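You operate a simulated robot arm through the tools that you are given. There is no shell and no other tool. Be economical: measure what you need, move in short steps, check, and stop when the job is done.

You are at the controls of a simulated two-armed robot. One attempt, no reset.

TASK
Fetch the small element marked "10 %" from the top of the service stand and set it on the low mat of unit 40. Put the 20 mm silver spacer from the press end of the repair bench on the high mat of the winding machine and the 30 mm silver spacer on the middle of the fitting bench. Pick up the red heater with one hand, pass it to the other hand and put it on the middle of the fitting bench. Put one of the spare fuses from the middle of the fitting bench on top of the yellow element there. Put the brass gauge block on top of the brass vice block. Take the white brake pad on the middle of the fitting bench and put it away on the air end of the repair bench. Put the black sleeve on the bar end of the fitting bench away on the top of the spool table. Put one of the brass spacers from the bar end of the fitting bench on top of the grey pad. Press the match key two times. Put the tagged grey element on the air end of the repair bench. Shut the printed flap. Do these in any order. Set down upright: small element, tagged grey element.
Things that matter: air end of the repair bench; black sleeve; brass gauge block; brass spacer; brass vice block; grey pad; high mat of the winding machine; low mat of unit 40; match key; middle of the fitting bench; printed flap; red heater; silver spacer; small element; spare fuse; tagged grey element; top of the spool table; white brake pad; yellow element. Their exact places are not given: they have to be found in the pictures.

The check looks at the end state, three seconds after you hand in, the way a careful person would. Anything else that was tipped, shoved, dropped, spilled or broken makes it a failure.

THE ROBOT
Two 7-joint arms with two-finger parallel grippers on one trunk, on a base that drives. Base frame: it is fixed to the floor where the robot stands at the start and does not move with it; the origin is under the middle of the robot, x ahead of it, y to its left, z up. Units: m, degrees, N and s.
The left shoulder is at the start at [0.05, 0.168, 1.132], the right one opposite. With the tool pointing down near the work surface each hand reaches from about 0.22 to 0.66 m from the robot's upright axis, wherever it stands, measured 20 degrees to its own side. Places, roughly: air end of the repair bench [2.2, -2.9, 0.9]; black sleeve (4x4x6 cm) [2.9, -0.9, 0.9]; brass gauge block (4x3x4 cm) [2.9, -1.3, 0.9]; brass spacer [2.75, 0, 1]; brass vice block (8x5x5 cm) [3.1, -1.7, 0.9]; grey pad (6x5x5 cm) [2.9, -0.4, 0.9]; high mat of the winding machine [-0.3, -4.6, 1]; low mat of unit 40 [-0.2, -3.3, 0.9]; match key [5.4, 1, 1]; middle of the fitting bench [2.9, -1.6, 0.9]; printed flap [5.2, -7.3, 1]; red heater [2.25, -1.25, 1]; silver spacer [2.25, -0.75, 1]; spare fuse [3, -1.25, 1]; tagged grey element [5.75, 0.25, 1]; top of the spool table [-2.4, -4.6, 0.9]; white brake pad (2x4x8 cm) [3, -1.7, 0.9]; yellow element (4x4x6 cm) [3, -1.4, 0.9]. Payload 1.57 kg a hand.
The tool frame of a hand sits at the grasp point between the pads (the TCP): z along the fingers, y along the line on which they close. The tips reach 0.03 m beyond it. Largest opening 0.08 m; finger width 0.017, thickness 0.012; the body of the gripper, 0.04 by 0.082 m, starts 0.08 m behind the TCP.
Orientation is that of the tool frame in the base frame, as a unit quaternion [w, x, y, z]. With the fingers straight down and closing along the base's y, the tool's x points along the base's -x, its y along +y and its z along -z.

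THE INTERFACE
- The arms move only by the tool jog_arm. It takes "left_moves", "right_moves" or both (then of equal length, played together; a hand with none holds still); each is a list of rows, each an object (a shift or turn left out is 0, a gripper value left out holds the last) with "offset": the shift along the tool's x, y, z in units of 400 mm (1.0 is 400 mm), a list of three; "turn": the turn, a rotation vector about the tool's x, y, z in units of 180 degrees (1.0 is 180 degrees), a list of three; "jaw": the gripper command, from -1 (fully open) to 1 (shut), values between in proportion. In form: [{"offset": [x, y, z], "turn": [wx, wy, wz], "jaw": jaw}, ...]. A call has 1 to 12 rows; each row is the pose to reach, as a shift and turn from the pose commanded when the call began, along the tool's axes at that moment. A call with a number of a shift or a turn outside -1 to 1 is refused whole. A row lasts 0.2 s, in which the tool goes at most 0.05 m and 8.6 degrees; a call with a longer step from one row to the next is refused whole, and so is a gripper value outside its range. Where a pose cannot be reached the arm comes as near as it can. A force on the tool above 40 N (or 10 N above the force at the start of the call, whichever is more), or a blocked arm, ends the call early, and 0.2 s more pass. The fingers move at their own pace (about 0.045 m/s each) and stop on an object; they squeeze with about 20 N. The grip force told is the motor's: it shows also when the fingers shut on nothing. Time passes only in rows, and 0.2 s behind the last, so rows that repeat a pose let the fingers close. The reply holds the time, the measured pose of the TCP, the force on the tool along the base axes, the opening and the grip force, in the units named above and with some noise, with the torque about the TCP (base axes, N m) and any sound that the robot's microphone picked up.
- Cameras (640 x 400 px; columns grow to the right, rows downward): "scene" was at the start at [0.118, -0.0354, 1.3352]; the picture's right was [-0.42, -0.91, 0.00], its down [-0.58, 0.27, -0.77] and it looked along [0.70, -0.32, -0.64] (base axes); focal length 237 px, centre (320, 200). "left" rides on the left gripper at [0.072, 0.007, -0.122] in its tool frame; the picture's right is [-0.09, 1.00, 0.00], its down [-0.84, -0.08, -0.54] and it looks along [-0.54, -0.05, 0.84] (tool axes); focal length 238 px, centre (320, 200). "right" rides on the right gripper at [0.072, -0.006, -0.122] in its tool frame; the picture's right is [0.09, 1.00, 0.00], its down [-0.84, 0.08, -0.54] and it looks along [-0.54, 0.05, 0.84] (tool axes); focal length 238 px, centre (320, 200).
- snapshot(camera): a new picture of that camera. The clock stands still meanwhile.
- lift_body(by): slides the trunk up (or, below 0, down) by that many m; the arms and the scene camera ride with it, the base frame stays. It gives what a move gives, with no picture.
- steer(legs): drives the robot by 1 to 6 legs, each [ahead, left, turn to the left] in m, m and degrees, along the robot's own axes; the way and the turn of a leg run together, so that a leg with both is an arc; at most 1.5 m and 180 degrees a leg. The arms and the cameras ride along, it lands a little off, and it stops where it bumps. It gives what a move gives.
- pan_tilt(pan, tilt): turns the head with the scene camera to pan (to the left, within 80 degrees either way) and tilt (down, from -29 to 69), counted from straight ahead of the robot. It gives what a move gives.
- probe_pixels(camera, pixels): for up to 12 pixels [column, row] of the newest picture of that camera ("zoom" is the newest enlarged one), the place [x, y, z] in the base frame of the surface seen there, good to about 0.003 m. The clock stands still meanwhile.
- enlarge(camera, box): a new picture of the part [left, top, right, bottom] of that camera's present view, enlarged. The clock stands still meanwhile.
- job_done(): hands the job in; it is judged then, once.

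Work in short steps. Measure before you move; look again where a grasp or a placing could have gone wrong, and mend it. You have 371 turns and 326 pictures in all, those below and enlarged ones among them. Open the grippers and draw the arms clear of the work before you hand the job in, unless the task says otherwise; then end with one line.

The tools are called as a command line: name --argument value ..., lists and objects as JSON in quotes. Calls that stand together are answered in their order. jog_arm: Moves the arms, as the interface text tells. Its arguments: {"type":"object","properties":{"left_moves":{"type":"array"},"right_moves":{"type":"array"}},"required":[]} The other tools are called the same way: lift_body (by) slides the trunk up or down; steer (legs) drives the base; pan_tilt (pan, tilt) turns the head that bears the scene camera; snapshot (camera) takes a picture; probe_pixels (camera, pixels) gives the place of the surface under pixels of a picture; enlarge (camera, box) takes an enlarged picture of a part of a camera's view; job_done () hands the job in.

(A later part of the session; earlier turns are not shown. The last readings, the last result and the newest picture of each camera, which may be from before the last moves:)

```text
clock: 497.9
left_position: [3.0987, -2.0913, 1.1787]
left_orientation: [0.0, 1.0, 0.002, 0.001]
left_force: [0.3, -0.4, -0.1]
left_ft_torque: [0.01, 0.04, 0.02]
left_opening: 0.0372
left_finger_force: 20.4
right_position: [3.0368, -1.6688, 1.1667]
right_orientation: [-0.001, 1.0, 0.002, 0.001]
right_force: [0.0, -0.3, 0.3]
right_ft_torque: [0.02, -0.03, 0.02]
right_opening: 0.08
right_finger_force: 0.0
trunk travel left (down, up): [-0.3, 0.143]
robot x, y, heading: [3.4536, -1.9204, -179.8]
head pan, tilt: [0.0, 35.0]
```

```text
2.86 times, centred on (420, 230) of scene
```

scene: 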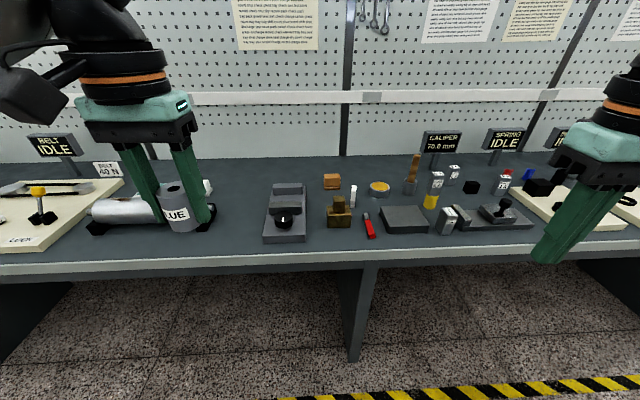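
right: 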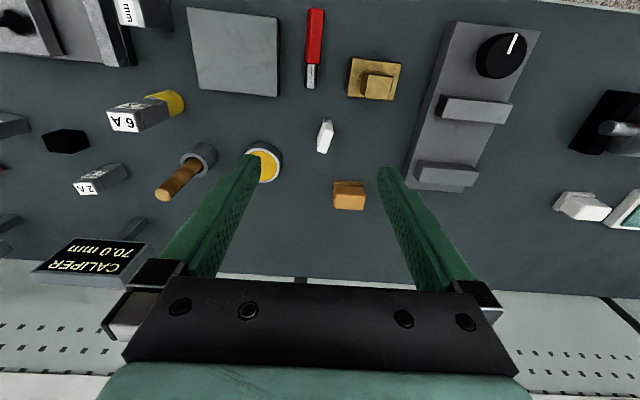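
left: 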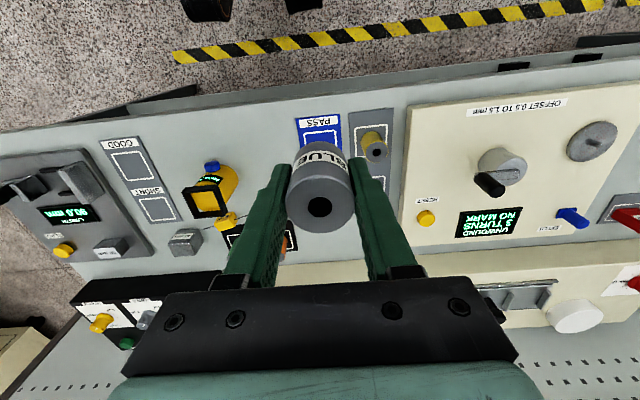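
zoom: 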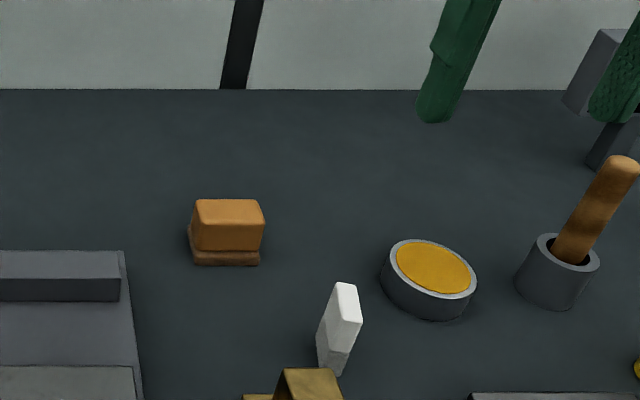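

enlarge --camera "right" --box '[295, 105, 355, 165]'

probe_pixels --camera "zoom" --pixels '[[320, 160], [350, 170], [300, 280], [330, 300], [310, 220], [345, 210], [370, 200], [325, 240]]'

```text
6.67 times, centred on (325, 135) of right
```

zoom: 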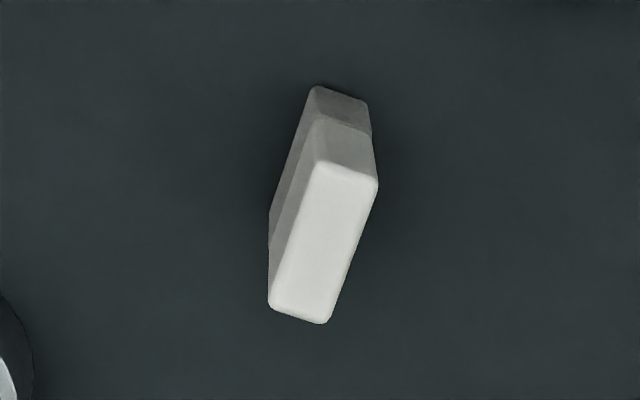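

```text
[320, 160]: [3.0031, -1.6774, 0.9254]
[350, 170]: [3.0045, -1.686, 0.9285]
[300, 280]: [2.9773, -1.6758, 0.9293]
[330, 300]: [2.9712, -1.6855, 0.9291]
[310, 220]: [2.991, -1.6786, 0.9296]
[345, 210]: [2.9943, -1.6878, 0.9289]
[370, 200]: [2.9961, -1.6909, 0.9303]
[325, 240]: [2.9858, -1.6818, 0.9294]
```

Pad top centre ≈[2.986,−1.681], turned ~15°, top 0.929. I descend with a matching 15° yaw to z≈0.99 and check.

jog_arm --right_moves '[{"offset": [-0.06, 0.015, 0.05], "turn": [0, 0, 0.041]}, {"offset": [-0.127, 0.03, 0.12], "turn": [0, 0, 0.082]}, {"offset": [-0.127, 0.03, 0.24], "turn": [0, 0, 0.082]}, {"offset": [-0.127, 0.03, 0.35], "turn": [0, 0, 0.082]}, {"offset": [-0.127, 0.03, 0.44], "turn": [0, 0, 0.082]}]'

snapshot --camera "right"

```text
clock: 499.1
left_position: [3.097, -2.0911, 1.1782]
left_orientation: [0.001, 1.0, 0.001, 0.001]
left_force: [0.3, -0.6, -0.9]
left_ft_torque: [-0.01, 0.01, -0.03]
left_opening: 0.037
left_finger_force: 19.4
right_position: [2.9884, -1.6839, 0.9907]
right_orientation: [0.0, 0.992, -0.127, 0.0]
right_force: [0.2, 0.2, -0.4]
right_ft_torque: [-0.01, -0.01, 0.0]
right_opening: 0.0802
right_finger_force: 0.0
trunk travel left (down, up): [-0.3, 0.143]
robot x, y, heading: [3.4576, -1.9207, -179.7]
head pan, tilt: [0.0, 35.0]
```

```text
161 pictures are left
```

right: 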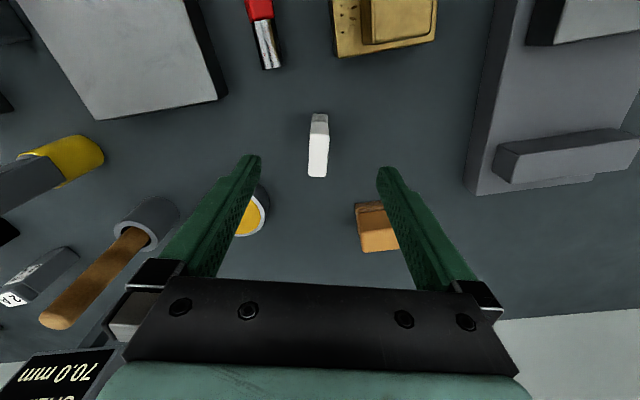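

Aligned. Descend to z≈0.905, close, and lift.

jog_arm --right_moves '[{"offset": [0, 0, 0.11]}, {"offset": [0, 0, 0.214]}, {"offset": [0, 0, 0.214], "jaw": 1}, {"offset": [0, 0, 0.214], "jaw": 1}, {"offset": [0, 0, 0.214], "jaw": 1}, {"offset": [0, 0, 0.214], "jaw": 1}, {"offset": [0, 0, 0.214], "jaw": 1}, {"offset": [0, 0, 0.214], "jaw": 1}]'

snapshot --camera "right"

jog_arm --right_moves '[{"offset": [0, 0, -0.1]}, {"offset": [0, 0, -0.2]}, {"offset": [0, 0, -0.3]}, {"offset": [0, 0, -0.4]}, {"offset": [0, 0, -0.5]}, {"offset": [0, 0, -0.62]}]'

```text
clock: 500.9
left_position: [3.0978, -2.0918, 1.1786]
left_orientation: [0.001, 1.0, 0.002, 0.001]
left_force: [-0.7, 0.0, -0.7]
left_ft_torque: [0.0, 0.01, 0.0]
left_opening: 0.0371
left_finger_force: 20.4
right_position: [2.9889, -1.683, 0.9031]
right_orientation: [0.0, 0.992, -0.126, 0.001]
right_force: [0.8, -0.3, 0.2]
right_ft_torque: [0.02, 0.04, 0.02]
right_opening: 0.0149
right_finger_force: 19.9
trunk travel left (down, up): [-0.3, 0.143]
robot x, y, heading: [3.455, -1.924, -179.8]
head pan, tilt: [0.0, 35.0]
```

```text
160 pictures are left
```

right: 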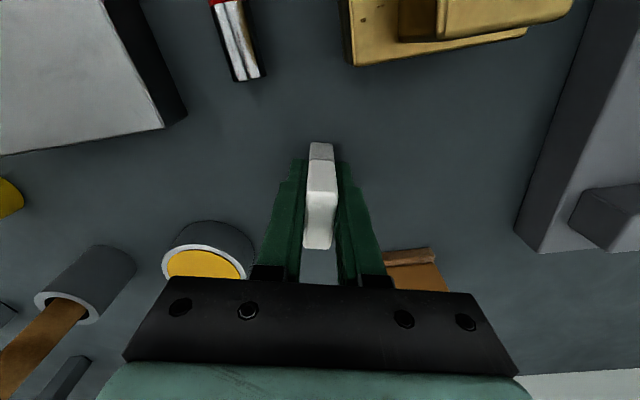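

```text
clock: 502.3
left_position: [3.0988, -2.0908, 1.1785]
left_orientation: [0.001, 1.0, 0.001, 0.002]
left_force: [0.3, -0.1, -0.9]
left_ft_torque: [0.03, 0.02, -0.01]
left_opening: 0.0371
left_finger_force: 20.2
right_position: [2.988, -1.6835, 1.151]
right_orientation: [-0.001, 0.992, -0.125, 0.0]
right_force: [-0.8, -0.2, 0.0]
right_ft_torque: [0.0, -0.01, 0.0]
right_opening: 0.0154
right_finger_force: 20.0
trunk travel left (down, up): [-0.3, 0.143]
robot x, y, heading: [3.4574, -1.9213, -179.7]
head pan, tilt: [0.0, 35.0]
```

Pad held. I restore the yaw, back out, drive south past the benches' end and look west.

jog_arm --right_moves '[{"turn": [0, 0, -0.041]}, {"turn": [0, 0, -0.082], "offset": [0.08, 0, 0]}, {"turn": [0, 0, -0.082], "offset": [0.18, 0, 0]}]'

steer --legs '[[-0.28, 0, 0], [0, 0, 90], [1.5, 0, 0], [0.62, 0, 0], [0, 0, -90]]'

pan_tilt --pan 0 --tilt 20

snapshot --camera "scene"

```text
clock: 503.1
left_position: [3.0995, -2.0909, 1.1784]
left_orientation: [0.001, 1.0, 0.002, -0.001]
left_force: [0.8, 0.2, -0.3]
left_ft_torque: [-0.01, -0.02, 0.01]
left_opening: 0.0372
left_finger_force: 19.5
right_position: [3.0589, -1.7028, 1.1523]
right_orientation: [-0.001, 1.0, 0.004, 0.0]
right_force: [-0.5, 0.3, -0.1]
right_ft_torque: [-0.01, 0.03, 0.0]
right_opening: 0.0155
right_finger_force: 20.3
trunk travel left (down, up): [-0.3, 0.143]
robot x, y, heading: [3.4595, -1.9203, -179.6]
head pan, tilt: [0.0, 35.0]
```

```text
clock: 518.6
left_position: [3.9371, -4.3227, 1.1806]
left_orientation: [0.008, 0.71, 0.704, -0.001]
left_force: [-0.3, 0.6, -0.6]
left_ft_torque: [0.0, 0.06, 0.02]
left_opening: 0.0373
left_finger_force: 19.9
right_position: [3.5501, -4.3724, 1.1534]
right_orientation: [0.0, 0.7, 0.714, -0.002]
right_force: [-0.2, 0.7, -0.2]
right_ft_torque: [-0.01, -0.02, -0.01]
right_opening: 0.0156
right_finger_force: 20.5
trunk travel left (down, up): [-0.3, 0.143]
robot x, y, heading: [3.7631, -3.9779, -88.9]
head pan, tilt: [0.0, 35.0]
stopped in leg 4: the robot was blocked; the commanded pose is now the measured one
```

```text
clock: 519.4
left_position: [3.9371, -4.3224, 1.1804]
left_orientation: [0.008, 0.708, 0.706, -0.001]
left_force: [-0.7, 0.1, -0.7]
left_ft_torque: [-0.01, 0.0, 0.01]
left_opening: 0.0371
left_finger_force: 20.5
right_position: [3.5513, -4.3711, 1.1529]
right_orientation: [0.0, 0.702, 0.713, 0.0]
right_force: [0.6, 0.4, -0.4]
right_ft_torque: [0.03, -0.02, -0.02]
right_opening: 0.0153
right_finger_force: 19.5
trunk travel left (down, up): [-0.3, 0.143]
robot x, y, heading: [3.7615, -3.9752, -89.0]
head pan, tilt: [0.0, 20.0]
```

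```text
159 pictures are left
```

scene: 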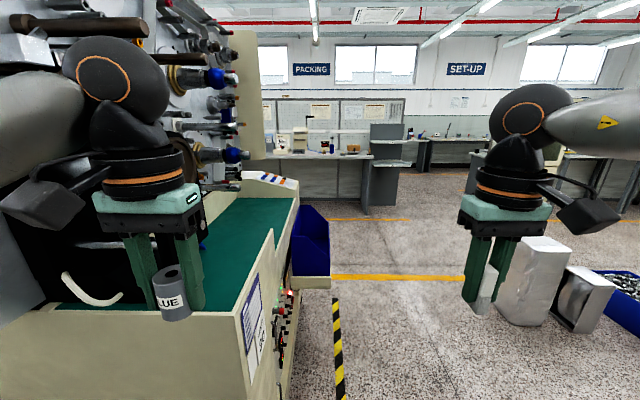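

My left arm grazed the machine. I back up, shift west, then go south and turn west.

steer --legs '[[-0.2, 0, 0], [0, -0.55, 0], [0.5, 0, 0], [0, 0, -90]]'

pan_tilt --pan 0 --tilt 20

snapshot --camera "scene"

```text
clock: 530.0
left_position: [2.8866, -4.4514, 1.1791]
left_orientation: [0.005, 1.0, 0.001, -0.002]
left_force: [-0.1, 0.4, -0.9]
left_ft_torque: [0.0, 0.0, 0.0]
left_opening: 0.0374
left_finger_force: 20.4
right_position: [2.836, -4.0633, 1.1509]
right_orientation: [0.0, 1.0, 0.01, 0.001]
right_force: [-0.3, 0.7, -0.1]
right_ft_torque: [0.03, 0.04, -0.01]
right_opening: 0.0155
right_finger_force: 19.7
trunk travel left (down, up): [-0.3, 0.143]
robot x, y, heading: [3.2339, -4.277, -179.1]
head pan, tilt: [0.0, 20.0]
```

```text
clock: 530.6
left_position: [2.8864, -4.4502, 1.1786]
left_orientation: [0.005, 1.0, 0.001, -0.003]
left_force: [-0.4, -0.4, -0.6]
left_ft_torque: [0.0, -0.02, 0.0]
left_opening: 0.0372
left_finger_force: 20.2
right_position: [2.8364, -4.0628, 1.1518]
right_orientation: [0.0, 1.0, 0.011, 0.001]
right_force: [0.3, -0.5, -1.2]
right_ft_torque: [0.0, -0.02, 0.0]
right_opening: 0.0154
right_finger_force: 19.7
trunk travel left (down, up): [-0.3, 0.143]
robot x, y, heading: [3.2361, -4.2773, -178.9]
head pan, tilt: [0.0, 20.0]
```

```text
158 pictures are left
```

scene: 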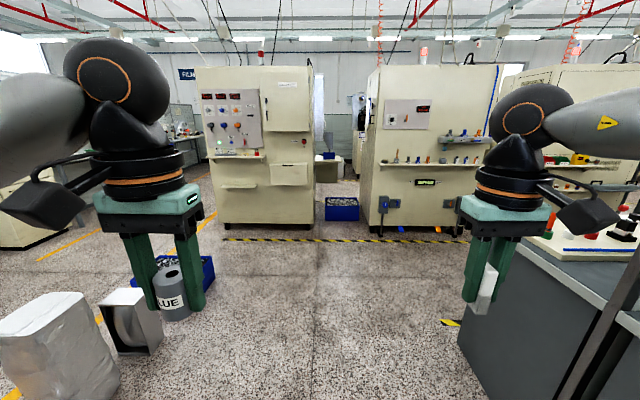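

probe_pixels --camera "scene" --pixels '[[430, 220], [270, 215], [470, 180], [340, 245], [500, 320], [180, 270], [130, 330], [60, 380]]'

```text
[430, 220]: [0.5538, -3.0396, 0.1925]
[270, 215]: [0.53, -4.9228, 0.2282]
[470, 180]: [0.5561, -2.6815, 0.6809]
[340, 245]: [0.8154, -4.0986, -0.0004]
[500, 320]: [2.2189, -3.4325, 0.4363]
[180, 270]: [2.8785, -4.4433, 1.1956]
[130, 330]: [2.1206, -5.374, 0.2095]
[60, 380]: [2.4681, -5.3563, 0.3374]
```

Aisle x 0.6–1.9 is free. I go to x≈1.35, north to y≈−2.95 and face the repair bench's air end.

steer --legs '[[1.5, 0, -1], [0.4, 0, 0], [0, 0, -90], [1.3, 0, 0], [0, 0, -90]]'

pan_tilt --pan 0 --tilt 30

snapshot --camera "scene"

```text
clock: 554.2
left_position: [1.67, -2.8458, 1.1789]
left_orientation: [0.003, 0.009, 1.0, 0.006]
left_force: [-0.2, 0.3, -0.3]
left_ft_torque: [-0.02, -0.02, 0.02]
left_opening: 0.0371
left_finger_force: 20.1
right_position: [1.7138, -3.2332, 1.1505]
right_orientation: [-0.001, 0.0, 1.0, -0.001]
right_force: [-0.3, 0.0, -1.4]
right_ft_torque: [0.03, 0.03, 0.0]
right_opening: 0.0152
right_finger_force: 19.9
trunk travel left (down, up): [-0.3, 0.143]
robot x, y, heading: [1.3181, -3.0138, -0.1]
head pan, tilt: [0.0, 20.0]
```

```text
clock: 554.9
left_position: [1.6706, -2.8453, 1.1795]
left_orientation: [0.003, 0.01, 1.0, 0.005]
left_force: [-1.1, 0.2, -0.2]
left_ft_torque: [-0.01, 0.03, 0.0]
left_opening: 0.0373
left_finger_force: 20.0
right_position: [1.7134, -3.2328, 1.1515]
right_orientation: [-0.001, -0.001, 1.0, 0.0]
right_force: [0.8, 0.3, -0.3]
right_ft_torque: [-0.03, -0.01, -0.01]
right_opening: 0.0153
right_finger_force: 20.2
trunk travel left (down, up): [-0.3, 0.143]
robot x, y, heading: [1.3171, -3.0147, 0.2]
head pan, tilt: [0.0, 30.0]
```

```text
157 pictures are left
```

scene: 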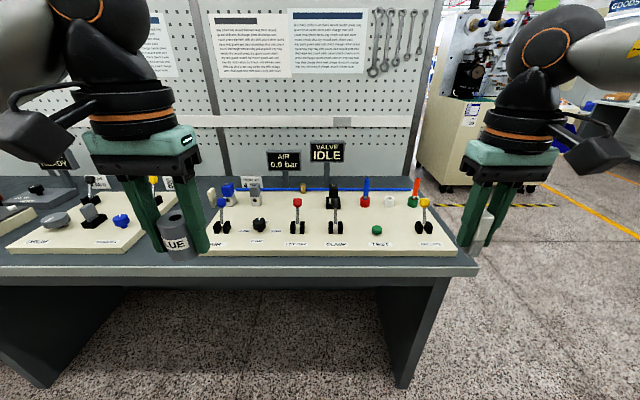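

jog_arm --left_moves '[{"offset": [0.05, 0.1, -0.05]}, {"offset": [0.1, 0.2, -0.1]}, {"offset": [0.1, 0.3, -0.1]}, {"offset": [0.1, 0.4, -0.1]}]'

steer --legs '[[0.25, 0.0, 0]]'

pan_tilt --pan 5 --tilt 40

snapshot --camera "scene"

```text
clock: 555.9
left_position: [1.631, -2.6833, 1.2213]
left_orientation: [0.003, 0.01, 1.0, 0.005]
left_force: [-0.4, 1.0, -0.5]
left_ft_torque: [-0.03, 0.01, 0.03]
left_opening: 0.0375
left_finger_force: 20.3
right_position: [1.7137, -3.2331, 1.1514]
right_orientation: [-0.001, -0.001, 1.0, -0.001]
right_force: [-0.1, 0.8, -1.0]
right_ft_torque: [0.01, 0.02, 0.03]
right_opening: 0.0152
right_finger_force: 19.6
trunk travel left (down, up): [-0.3, 0.143]
robot x, y, heading: [1.3149, -3.0141, -0.1]
head pan, tilt: [0.0, 30.0]
```

```text
clock: 557.7
left_position: [1.887, -2.6856, 1.2207]
left_orientation: [0.002, 0.012, 1.0, 0.006]
left_force: [-0.1, 0.1, -1.6]
left_ft_torque: [-0.01, 0.04, 0.0]
left_opening: 0.0373
left_finger_force: 20.5
right_position: [1.965, -3.2356, 1.152]
right_orientation: [-0.002, 0.003, 1.0, 0.0]
right_force: [0.5, -0.3, -1.3]
right_ft_torque: [-0.01, 0.03, 0.03]
right_opening: 0.0151
right_finger_force: 19.9
trunk travel left (down, up): [-0.3, 0.143]
robot x, y, heading: [1.5706, -3.012, -0.2]
head pan, tilt: [0.0, 30.0]
```

```text
clock: 558.5
left_position: [1.8862, -2.6855, 1.2226]
left_orientation: [0.002, 0.012, 1.0, 0.005]
left_force: [-0.1, 0.1, -1.3]
left_ft_torque: [0.01, -0.03, 0.01]
left_opening: 0.0369
left_finger_force: 19.5
right_position: [1.9661, -3.2367, 1.151]
right_orientation: [0.0, 0.002, 1.0, -0.001]
right_force: [-0.2, 0.2, -0.7]
right_ft_torque: [-0.01, 0.02, 0.0]
right_opening: 0.0153
right_finger_force: 20.3
trunk travel left (down, up): [-0.3, 0.143]
robot x, y, heading: [1.5667, -3.0115, -0.4]
head pan, tilt: [5.0, 40.0]
```

```text
156 pictures are left
```

scene: 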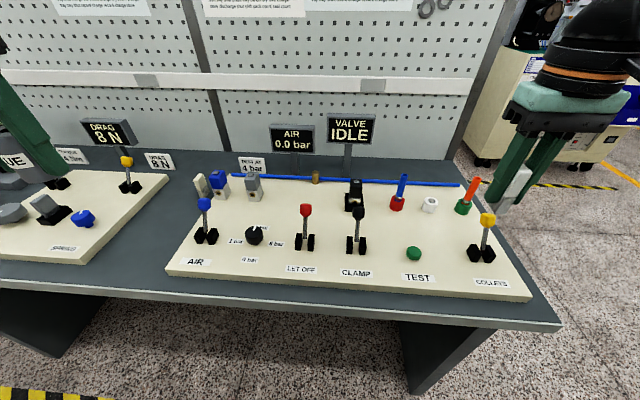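

A free strip lies between the boards around (165,225), and behind. I probe it.

probe_pixels --camera "scene" --pixels '[[165, 185], [205, 185], [140, 230], [180, 230], [115, 260], [165, 265], [130, 290], [350, 310], [540, 300], [520, 250], [180, 200], [150, 245]]'

enlarge --camera "scene" --box '[80, 140, 300, 300]'

```text
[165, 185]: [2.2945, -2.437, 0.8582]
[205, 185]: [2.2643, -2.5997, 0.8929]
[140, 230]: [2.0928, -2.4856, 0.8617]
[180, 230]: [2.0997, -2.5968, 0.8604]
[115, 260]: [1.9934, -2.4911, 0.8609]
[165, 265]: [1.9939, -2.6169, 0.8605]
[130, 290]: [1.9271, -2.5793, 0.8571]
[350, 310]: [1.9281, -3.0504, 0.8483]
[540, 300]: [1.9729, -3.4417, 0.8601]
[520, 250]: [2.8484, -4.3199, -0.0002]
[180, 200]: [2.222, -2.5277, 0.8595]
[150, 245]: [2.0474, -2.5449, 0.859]
```

```text
2.50 times, centred on (190, 220) of scene
```

zoom: 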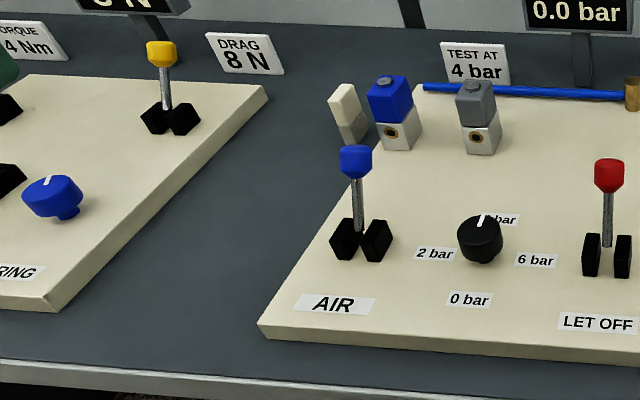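

I probe the levers and the pad-like object beside the gap.

probe_pixels --camera "zoom" --pixels '[[357, 155], [355, 200], [340, 245], [160, 55], [165, 110], [345, 100], [350, 128], [390, 100], [270, 90], [250, 70], [330, 225], [190, 165]]'

```text
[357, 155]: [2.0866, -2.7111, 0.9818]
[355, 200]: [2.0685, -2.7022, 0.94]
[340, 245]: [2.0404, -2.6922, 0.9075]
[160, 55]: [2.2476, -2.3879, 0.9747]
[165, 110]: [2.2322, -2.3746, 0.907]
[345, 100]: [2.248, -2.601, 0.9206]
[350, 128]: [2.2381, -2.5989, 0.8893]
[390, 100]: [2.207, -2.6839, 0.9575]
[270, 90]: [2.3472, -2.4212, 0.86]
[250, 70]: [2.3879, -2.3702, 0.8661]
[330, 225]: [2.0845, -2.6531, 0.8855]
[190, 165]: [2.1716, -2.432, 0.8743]
```

Gap is y −2.44…−2.63. Element goes to ≈[2.17,−2.525], pad to ≈[2.05,−2.55]. I move the base to [1.68,−2.70].

steer --legs '[[0.11, 0.31, 0.4]]'

jog_arm --left_moves '[{"offset": [-0.1, -0.08, 0]}, {"offset": [-0.2, -0.16, 0]}, {"offset": [-0.3, -0.24, 0]}, {"offset": [-0.38, -0.32, 0]}, {"offset": [-0.42, -0.37, 0.05]}]'

snapshot --camera "left"

snapshot --camera "scene"

```text
clock: 560.7
left_position: [1.9936, -2.3648, 1.2218]
left_orientation: [0.003, 0.009, 1.0, 0.005]
left_force: [0.7, 0.1, -0.8]
left_ft_torque: [0.01, 0.02, 0.04]
left_opening: 0.0372
left_finger_force: 19.8
right_position: [2.078, -2.9149, 1.1504]
right_orientation: [-0.001, -0.002, 1.0, 0.0]
right_force: [-0.3, -0.1, 0.4]
right_ft_torque: [-0.03, -0.01, -0.03]
right_opening: 0.0154
right_finger_force: 20.0
trunk travel left (down, up): [-0.3, 0.143]
robot x, y, heading: [1.6839, -2.6974, 0.1]
head pan, tilt: [5.0, 40.0]
```

```text
refused: row 1 steps farther than a row can; nothing moved
```

```text
154 pictures are left
```

left: 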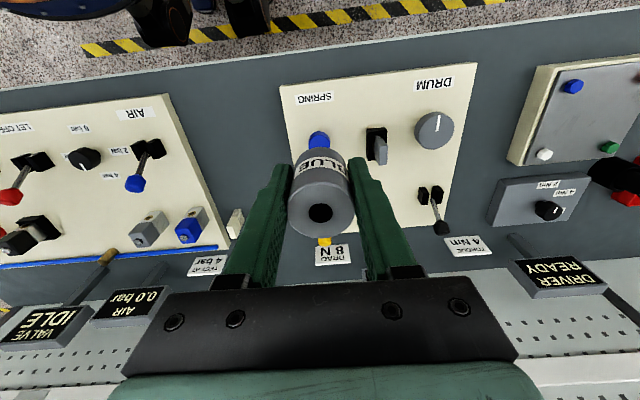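

```text
153 pictures are left
```

scene: 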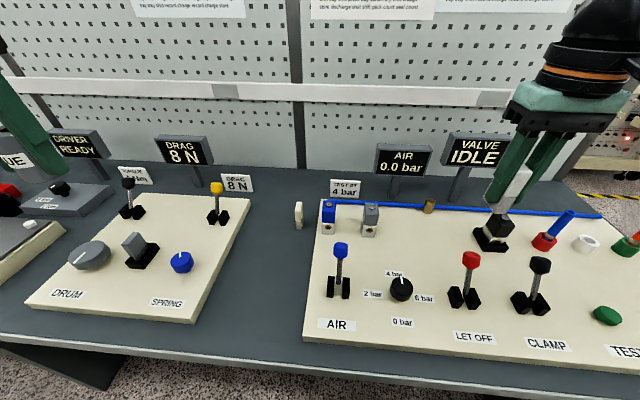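

The gap is at scene (265,260). I move the left hand there in smaller rows.

jog_arm --left_moves '[{"offset": [-0.08, -0.08, 0]}, {"offset": [-0.16, -0.16, 0]}, {"offset": [-0.24, -0.24, 0]}, {"offset": [-0.32, -0.32, 0]}, {"offset": [-0.4, -0.39, 0.03]}, {"offset": [-0.416, -0.4, 0.13]}, {"offset": [-0.416, -0.4, 0.24]}, {"offset": [-0.416, -0.4, 0.35]}, {"offset": [-0.416, -0.4, 0.45]}]'

snapshot --camera "left"

snapshot --camera "scene"

```text
clock: 562.7
left_position: [2.1577, -2.5257, 1.0435]
left_orientation: [0.003, 0.008, 1.0, 0.005]
left_force: [0.3, 0.1, -1.2]
left_ft_torque: [0.02, 0.05, 0.03]
left_opening: 0.0373
left_finger_force: 20.2
right_position: [2.0771, -2.9152, 1.152]
right_orientation: [-0.001, -0.002, 1.0, 0.0]
right_force: [-1.0, 0.1, -0.1]
right_ft_torque: [-0.01, -0.03, 0.01]
right_opening: 0.015
right_finger_force: 20.1
trunk travel left (down, up): [-0.3, 0.143]
robot x, y, heading: [1.6782, -2.6949, -0.2]
head pan, tilt: [5.0, 40.0]
```

```text
152 pictures are left
```

left: 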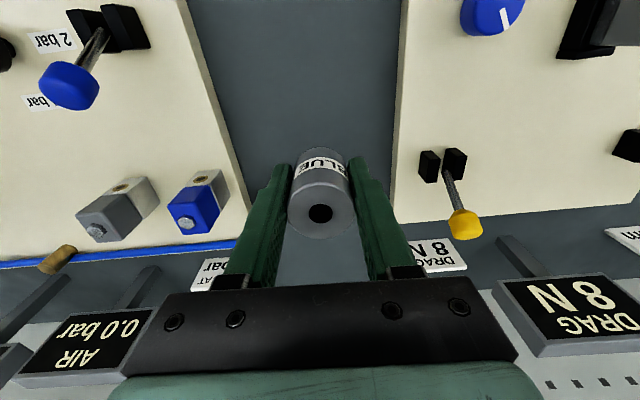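

```text
151 pictures are left
```

scene: 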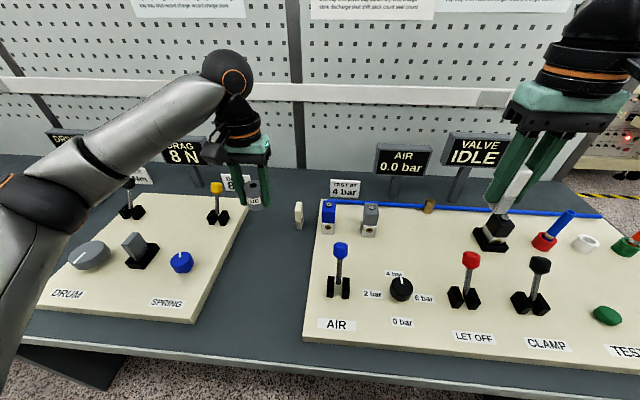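

Centred over the gap. I lower to TCP 0.899.

jog_arm --left_moves '[{"offset": [0, 0, 0.1]}, {"offset": [0, 0, 0.2]}, {"offset": [0, 0, 0.3]}, {"offset": [0, 0, 0.355]}, {"offset": [0, 0, 0.355]}]'

enlarge --camera "scene" --box '[190, 160, 330, 280]'

```text
clock: 563.9
left_position: [2.1583, -2.5237, 0.8983]
left_orientation: [0.002, 0.009, 1.0, 0.004]
left_force: [-0.6, -0.8, -1.0]
left_ft_torque: [0.01, -0.02, 0.03]
left_opening: 0.0372
left_finger_force: 19.7
right_position: [2.0765, -2.9156, 1.1507]
right_orientation: [-0.001, -0.003, 1.0, -0.001]
right_force: [-0.7, 0.0, -1.0]
right_ft_torque: [0.01, -0.03, 0.0]
right_opening: 0.0158
right_finger_force: 19.6
trunk travel left (down, up): [-0.3, 0.143]
robot x, y, heading: [1.6801, -2.6976, 0.3]
head pan, tilt: [5.0, 40.0]
```

```text
3.33 times, centred on (260, 220) of scene
```

zoom: 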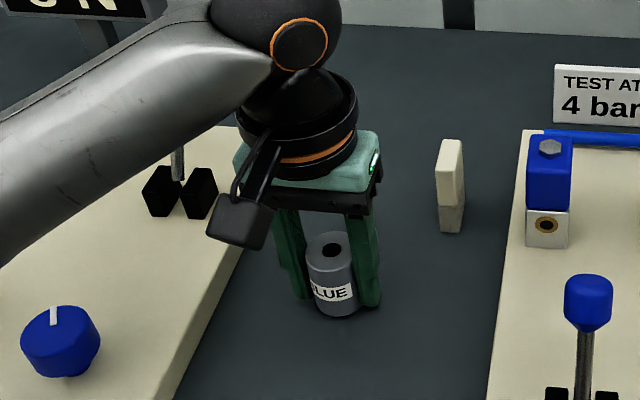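

Lower 2.5 mm, release and rise.

jog_arm --left_moves '[{"offset": [0, 0, 0.006]}, {"offset": [0, 0, 0.006]}, {"offset": [0, 0, 0.006], "jaw": -0.35}, {"offset": [0, 0, 0.006], "jaw": -0.35}, {"offset": [0, 0, 0.006], "jaw": -0.35}, {"offset": [0, 0, -0.08]}, {"offset": [0, 0, -0.18]}, {"offset": [0, 0, -0.28]}, {"offset": [0, 0, -0.4]}, {"offset": [0, 0, -0.5]}, {"offset": [0.1, 0, -0.52]}, {"offset": [0.22, 0, -0.52]}]'

enlarge --camera "scene" --box '[190, 160, 330, 280]'

```text
clock: 566.5
left_position: [2.0709, -2.5254, 1.1052]
left_orientation: [0.003, 0.008, 1.0, 0.006]
left_force: [-0.2, -0.2, -0.7]
left_ft_torque: [0.01, 0.0, 0.0]
left_opening: 0.0541
left_finger_force: 0.0
right_position: [2.0758, -2.9143, 1.1513]
right_orientation: [0.0, -0.002, 1.0, 0.0]
right_force: [-0.2, 0.3, -1.3]
right_ft_torque: [0.01, 0.02, -0.02]
right_opening: 0.0151
right_finger_force: 19.7
trunk travel left (down, up): [-0.3, 0.143]
robot x, y, heading: [1.6743, -2.6972, 0.3]
head pan, tilt: [5.0, 40.0]
```

```text
3.33 times, centred on (260, 220) of scene
```

zoom: 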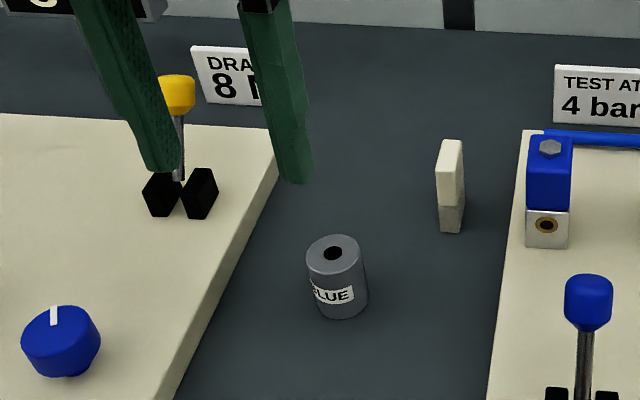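

Element stands upright. Now the pad: I tuck the left hand, shift base left 0.30 m, and look with the right camera.

jog_arm --left_moves '[{"offset": [0.1, 0.0, -0.05]}, {"offset": [0.15, 0.05, -0.1]}, {"offset": [0.2, 0.1, -0.15]}]'

steer --legs '[[0, 0.3, 0]]'

snapshot --camera "right"

snapshot --camera "scene"

```text
clock: 567.3
left_position: [1.9919, -2.4811, 1.1683]
left_orientation: [0.003, 0.009, 1.0, 0.005]
left_force: [-0.1, 0.3, 0.5]
left_ft_torque: [0.04, -0.01, -0.02]
left_opening: 0.0541
left_finger_force: 0.1
right_position: [2.075, -2.9145, 1.1526]
right_orientation: [0.0, -0.001, 1.0, -0.001]
right_force: [-0.1, 0.2, 0.0]
right_ft_torque: [-0.01, 0.03, -0.02]
right_opening: 0.0152
right_finger_force: 20.5
trunk travel left (down, up): [-0.3, 0.143]
robot x, y, heading: [1.6802, -2.6978, 0.4]
head pan, tilt: [5.0, 40.0]
```

```text
clock: 569.4
left_position: [1.9923, -2.1685, 1.1678]
left_orientation: [0.002, 0.009, 1.0, 0.006]
left_force: [0.0, -1.3, -0.3]
left_ft_torque: [-0.01, -0.01, -0.02]
left_opening: 0.0538
left_finger_force: 0.0
right_position: [2.0756, -2.6008, 1.1524]
right_orientation: [0.0, -0.001, 1.0, -0.002]
right_force: [-0.2, 0.3, -1.2]
right_ft_torque: [-0.03, 0.01, -0.02]
right_opening: 0.0149
right_finger_force: 19.9
trunk travel left (down, up): [-0.3, 0.143]
robot x, y, heading: [1.676, -2.3823, 0.2]
head pan, tilt: [5.0, 40.0]
```

```text
148 pictures are left
```

right: 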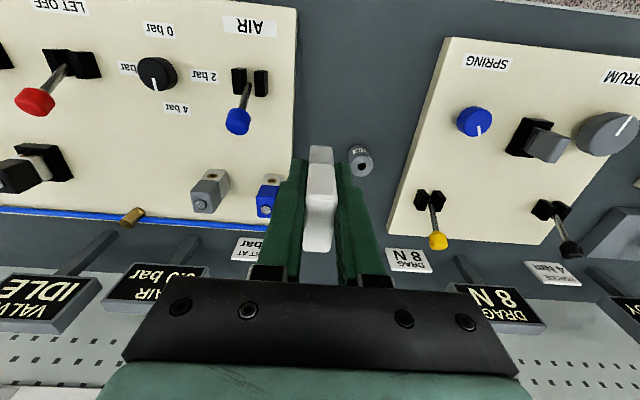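

```text
147 pictures are left
```

scene: 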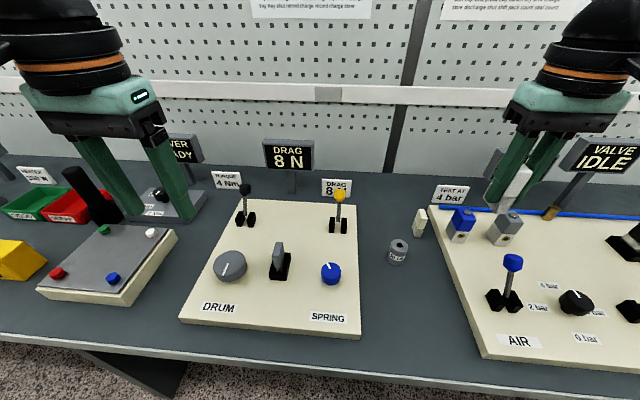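

I set the pad at [2.03,−2.55], clear of the element. Moving and lowering to TCP ≈0.907.

jog_arm --right_moves '[{"offset": [0.06, 0.06, 0]}, {"offset": [0.114, 0.127, 0]}, {"offset": [0.114, 0.127, 0.12]}, {"offset": [0.114, 0.127, 0.24]}, {"offset": [0.114, 0.127, 0.36]}, {"offset": [0.114, 0.127, 0.48]}, {"offset": [0.114, 0.127, 0.58]}, {"offset": [0.114, 0.127, 0.612]}, {"offset": [0.114, 0.127, 0.612]}]'

enlarge --camera "scene" --box '[330, 190, 490, 330]'

```text
clock: 571.4
left_position: [1.9909, -2.1691, 1.1671]
left_orientation: [0.003, 0.008, 1.0, 0.004]
left_force: [0.1, -0.7, -0.4]
left_ft_torque: [-0.02, -0.03, -0.02]
left_opening: 0.0542
left_finger_force: 0.1
right_position: [2.0307, -2.5509, 0.9056]
right_orientation: [-0.001, -0.001, 1.0, 0.0]
right_force: [0.2, 0.9, -0.5]
right_ft_torque: [-0.02, 0.0, -0.01]
right_opening: 0.0153
right_finger_force: 19.7
trunk travel left (down, up): [-0.3, 0.143]
robot x, y, heading: [1.6834, -2.3841, 0.1]
head pan, tilt: [5.0, 40.0]
```

```text
2.86 times, centred on (410, 260) of scene
```

zoom: 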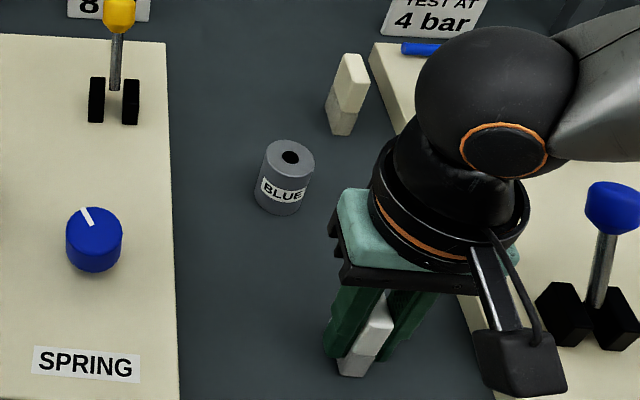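

Lower 2 mm, release and rise.

jog_arm --right_moves '[{"offset": [0, 0, 0.006]}, {"offset": [0, 0, 0.006]}, {"offset": [0, 0, 0.006], "jaw": 0.1}, {"offset": [0, 0, 0.006], "jaw": 0.1}, {"offset": [0, 0, 0.006], "jaw": 0.1}, {"offset": [0, 0, -0.08]}, {"offset": [0, 0, -0.18]}, {"offset": [0, 0, -0.28]}, {"offset": [0, 0, -0.4]}, {"offset": [0, 0, -0.52]}, {"offset": [0, 0, -0.62]}]'

enlarge --camera "scene" --box '[330, 190, 490, 330]'

```text
clock: 573.8
left_position: [1.9919, -2.1687, 1.1673]
left_orientation: [0.002, 0.009, 1.0, 0.005]
left_force: [0.1, -1.0, -0.3]
left_ft_torque: [0.0, 0.03, 0.02]
left_opening: 0.0542
left_finger_force: 0.0
right_position: [2.0341, -2.5508, 1.1519]
right_orientation: [-0.002, -0.002, 1.0, 0.0]
right_force: [1.2, 0.2, -0.6]
right_ft_torque: [0.03, -0.03, -0.02]
right_opening: 0.0358
right_finger_force: 0.0
trunk travel left (down, up): [-0.3, 0.143]
robot x, y, heading: [1.6792, -2.3824, 0.4]
head pan, tilt: [5.0, 40.0]
```

```text
2.86 times, centred on (410, 260) of scene
```

zoom: 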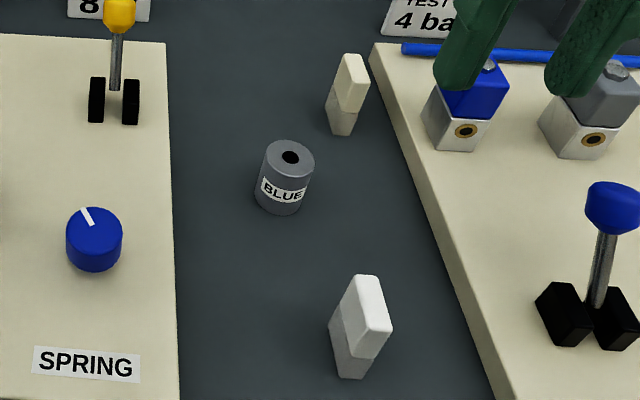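

Both stand well. Next the 20 mm silver spacer (≈[2.21,−0.85]): I back off and strafe north to y≈−0.62.

steer --legs '[[-0.3, 0, 0], [0, 1.5, 0], [0, 0.27, 0], [0.28, 0, 0]]'

pan_tilt --pan -15 --tilt 42

snapshot --camera "scene"

snapshot --camera "right"

```text
clock: 585.9
left_position: [1.9644, -0.386, 1.1676]
left_orientation: [0.003, 0.005, 1.0, 0.006]
left_force: [0.5, -0.3, 0.0]
left_ft_torque: [0.01, 0.0, -0.04]
left_opening: 0.0541
left_finger_force: 0.0
right_position: [2.0106, -0.7666, 1.1511]
right_orientation: [-0.001, -0.005, 1.0, 0.0]
right_force: [0.1, 0.5, 0.0]
right_ft_torque: [0.0, 0.03, 0.02]
right_opening: 0.0361
right_finger_force: 0.0
trunk travel left (down, up): [-0.3, 0.143]
robot x, y, heading: [1.655, -0.6042, 0.5]
head pan, tilt: [5.0, 40.0]
```

```text
clock: 586.8
left_position: [1.9639, -0.3857, 1.1663]
left_orientation: [0.003, 0.005, 1.0, 0.005]
left_force: [-0.3, 0.4, 0.2]
left_ft_torque: [0.0, 0.01, 0.03]
left_opening: 0.0542
left_finger_force: 0.0
right_position: [2.0096, -0.7668, 1.1496]
right_orientation: [0.0, -0.005, 1.0, 0.0]
right_force: [-0.7, -0.7, -0.3]
right_ft_torque: [-0.01, 0.03, -0.01]
right_opening: 0.036
right_finger_force: 0.0
trunk travel left (down, up): [-0.3, 0.143]
robot x, y, heading: [1.65, -0.5998, 0.5]
head pan, tilt: [-15.0, 42.0]
```

```text
144 pictures are left
```

scene: 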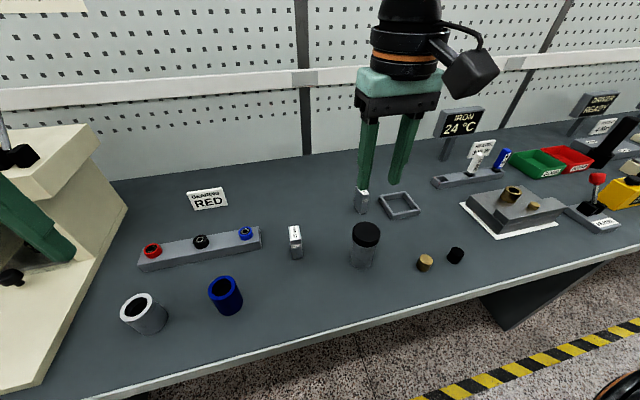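

```text
143 pictures are left
```

right: 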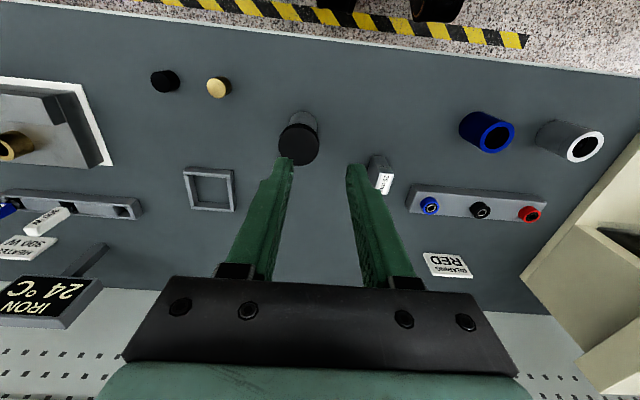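

The spacer is at scene (361,203). I tuck the left hand, advance 8 cm and bring the right hand above it.

jog_arm --left_moves '[{"offset": [0.1, -0.05, 0]}, {"offset": [0.2, -0.1, 0]}, {"offset": [0.25, -0.15, 0]}]' --right_moves '[{"offset": [-0.1, -0.06, 0], "jaw": -1}, {"offset": [-0.2, -0.12, 0]}, {"offset": [-0.28, -0.2, 0]}]'

steer --legs '[[0.08, 0, 0]]'

snapshot --camera "right"

```text
clock: 587.5
left_position: [1.8641, -0.4459, 1.1677]
left_orientation: [0.001, 0.006, 1.0, 0.007]
left_force: [-0.6, -0.1, 0.2]
left_ft_torque: [-0.01, -0.02, 0.03]
left_opening: 0.0539
left_finger_force: 0.1
right_position: [2.1249, -0.8478, 1.1501]
right_orientation: [-0.001, -0.004, 1.0, 0.0]
right_force: [-0.3, -0.5, 0.1]
right_ft_torque: [0.0, 0.0, 0.03]
right_opening: 0.0801
right_finger_force: 0.0
trunk travel left (down, up): [-0.3, 0.143]
robot x, y, heading: [1.653, -0.6012, 0.4]
head pan, tilt: [-15.0, 42.0]
```

```text
clock: 588.6
left_position: [1.9464, -0.4446, 1.1672]
left_orientation: [0.002, 0.008, 1.0, 0.006]
left_force: [0.5, -0.3, 0.6]
left_ft_torque: [0.01, 0.01, 0.0]
left_opening: 0.054
left_finger_force: 0.0
right_position: [2.2034, -0.8474, 1.1496]
right_orientation: [-0.002, -0.003, 1.0, 0.0]
right_force: [0.3, 0.8, -0.5]
right_ft_torque: [0.02, 0.03, 0.02]
right_opening: 0.0798
right_finger_force: 0.0
trunk travel left (down, up): [-0.3, 0.143]
robot x, y, heading: [1.7328, -0.6027, 0.3]
head pan, tilt: [-15.0, 42.0]
```

```text
142 pictures are left
```

right: 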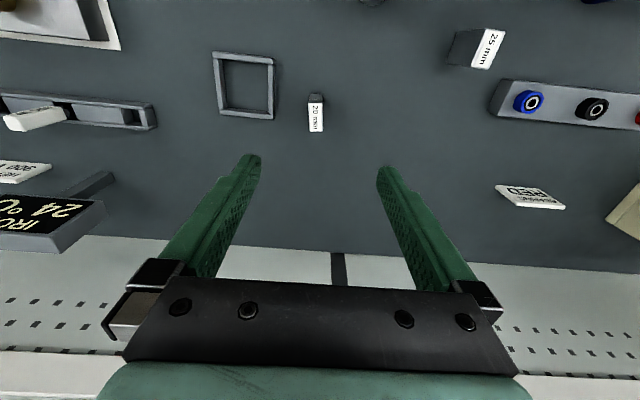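

enlarge --camera "right" --box '[290, 80, 340, 140]'

probe_pixels --camera "zoom" --pixels '[[290, 180], [340, 180], [285, 310], [350, 320], [318, 250], [315, 130]]'

```text
6.67 times, centred on (315, 110) of right
```

zoom: 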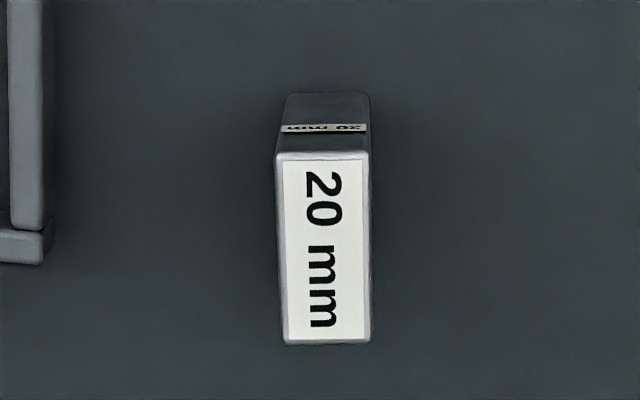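

```text
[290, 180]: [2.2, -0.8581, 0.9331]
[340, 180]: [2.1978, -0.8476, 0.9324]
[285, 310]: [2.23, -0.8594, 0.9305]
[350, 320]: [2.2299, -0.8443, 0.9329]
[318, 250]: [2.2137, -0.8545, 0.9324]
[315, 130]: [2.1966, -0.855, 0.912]
```

Centre [2.214,−0.8515]. Descend with a 6 cm opening, close and lift.

jog_arm --right_moves '[{"offset": [-0.027, -0.01, 0.1], "jaw": -0.5}, {"offset": [-0.027, -0.01, 0.22], "jaw": -0.5}, {"offset": [-0.027, -0.01, 0.34]}, {"offset": [-0.027, -0.01, 0.46]}, {"offset": [-0.027, -0.01, 0.56]}, {"offset": [-0.027, -0.01, 0.615]}, {"offset": [-0.027, -0.01, 0.615], "jaw": 1}, {"offset": [-0.027, -0.01, 0.615], "jaw": 1}, {"offset": [-0.027, -0.01, 0.615], "jaw": 1}, {"offset": [-0.027, -0.01, 0.615], "jaw": 1}, {"offset": [-0.027, -0.01, 0.615], "jaw": 1}, {"offset": [-0.027, -0.01, 0.615], "jaw": 1}]'

jog_arm --right_moves '[{"offset": [0, 0, -0.1]}, {"offset": [0, 0, -0.2]}, {"offset": [0, 0, -0.3]}, {"offset": [0, 0, -0.4]}, {"offset": [0, 0, -0.5]}, {"offset": [0, 0, -0.6]}, {"offset": [0.1, 0, -0.65]}, {"offset": [0.2, 0, -0.65]}]'

snapshot --camera "right"

```text
clock: 591.2
left_position: [1.9454, -0.443, 1.1684]
left_orientation: [0.003, 0.007, 1.0, 0.005]
left_force: [0.1, -0.4, -0.3]
left_ft_torque: [0.01, -0.03, -0.01]
left_opening: 0.0539
left_finger_force: 0.1
right_position: [2.2127, -0.8514, 0.9047]
right_orientation: [0.0, -0.003, 1.0, 0.0]
right_force: [0.1, 0.8, -0.1]
right_ft_torque: [0.02, 0.02, -0.01]
right_opening: 0.0198
right_finger_force: 20.0
trunk travel left (down, up): [-0.3, 0.143]
robot x, y, heading: [1.7365, -0.5989, 0.5]
head pan, tilt: [-15.0, 42.0]
```

```text
clock: 593.0
left_position: [1.9442, -0.4432, 1.1683]
left_orientation: [0.004, 0.006, 1.0, 0.005]
left_force: [0.1, 0.2, 0.1]
left_ft_torque: [-0.03, -0.01, -0.02]
left_opening: 0.054
left_finger_force: 0.0
right_position: [2.1347, -0.8509, 1.1644]
right_orientation: [-0.001, -0.003, 1.0, 0.0]
right_force: [0.7, 0.5, -2.1]
right_ft_torque: [-0.01, -0.02, 0.02]
right_opening: 0.0199
right_finger_force: 20.1
trunk travel left (down, up): [-0.3, 0.143]
robot x, y, heading: [1.7345, -0.6016, 0.3]
head pan, tilt: [-15.0, 42.0]
```

```text
140 pictures are left
```

right: 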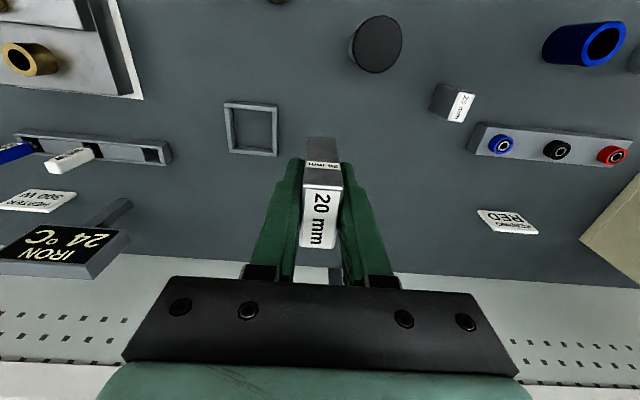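

Held. Now to the fitting bench's bar end for the black sleeve, around the north end.

steer --legs '[[-0.43, 0, 0], [0, 1.5, 0], [1.4, 0, 0], [1.2, 0, 0], [0, 0, -90]]'

steer --legs '[[1.5, 0, 0], [0, 0, -90]]'

pan_tilt --pan 0 --tilt 32

snapshot --camera "scene"

```text
clock: 618.6
left_position: [3.9914, 0.6693, 1.1685]
left_orientation: [0.006, 0.729, 0.684, 0.001]
left_force: [0.6, -0.7, 0.3]
left_ft_torque: [-0.02, 0.03, 0.0]
left_opening: 0.0542
left_finger_force: 0.1
right_position: [3.5783, 0.5001, 1.1645]
right_orientation: [0.0, 0.722, 0.692, 0.001]
right_force: [-0.9, 1.2, -1.6]
right_ft_torque: [0.01, 0.01, -0.02]
right_opening: 0.0198
right_finger_force: 20.0
trunk travel left (down, up): [-0.3, 0.143]
robot x, y, heading: [3.8452, 0.887, -92.4]
head pan, tilt: [-15.0, 42.0]
```

```text
clock: 629.7
left_position: [3.5906, -0.7573, 1.1681]
left_orientation: [0.005, 1.0, 0.0, -0.002]
left_force: [-0.8, -0.8, -0.2]
left_ft_torque: [0.0, 0.01, -0.02]
left_opening: 0.0539
left_finger_force: 0.0
right_position: [3.3955, -0.3543, 1.1634]
right_orientation: [0.0, 1.0, 0.011, 0.001]
right_force: [0.3, 0.4, -1.1]
right_ft_torque: [-0.05, 0.01, 0.0]
right_opening: 0.0198
right_finger_force: 19.9
trunk travel left (down, up): [-0.3, 0.143]
robot x, y, heading: [3.8013, -0.5993, -178.8]
head pan, tilt: [-15.0, 42.0]
```

```text
clock: 630.5
left_position: [3.5902, -0.7581, 1.1678]
left_orientation: [0.005, 1.0, 0.0, -0.003]
left_force: [0.0, -0.4, -0.5]
left_ft_torque: [0.0, 0.0, 0.01]
left_opening: 0.0539
left_finger_force: 0.1
right_position: [3.3945, -0.3543, 1.162]
right_orientation: [0.0, 1.0, 0.01, 0.001]
right_force: [0.2, 0.4, -1.8]
right_ft_torque: [-0.03, 0.04, 0.03]
right_opening: 0.0199
right_finger_force: 20.0
trunk travel left (down, up): [-0.3, 0.143]
robot x, y, heading: [3.8007, -0.6003, -178.7]
head pan, tilt: [0.0, 32.0]
```

```text
139 pictures are left
```

scene: 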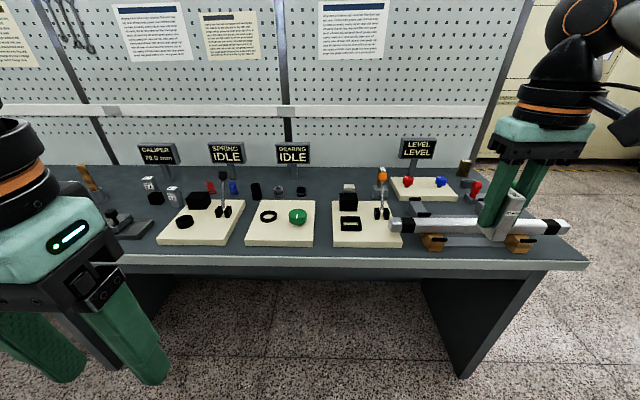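

enlarge --camera "scene" --box '[140, 150, 360, 260]'

probe_pixels --camera "zoom" --pixels '[[340, 110], [338, 130], [403, 118], [472, 118], [165, 145], [270, 110], [205, 110], [375, 190], [130, 205]]'

```text
2.91 times, centred on (250, 205) of scene
```

zoom: 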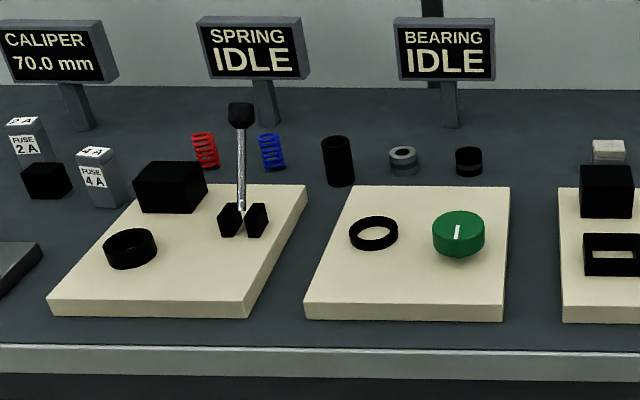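

```text
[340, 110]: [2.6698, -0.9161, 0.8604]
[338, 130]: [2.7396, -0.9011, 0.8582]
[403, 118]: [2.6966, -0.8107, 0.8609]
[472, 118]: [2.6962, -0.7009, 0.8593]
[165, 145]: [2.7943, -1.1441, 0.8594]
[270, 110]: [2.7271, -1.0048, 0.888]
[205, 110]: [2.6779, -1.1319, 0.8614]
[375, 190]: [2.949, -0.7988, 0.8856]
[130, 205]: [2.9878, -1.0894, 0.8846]
```

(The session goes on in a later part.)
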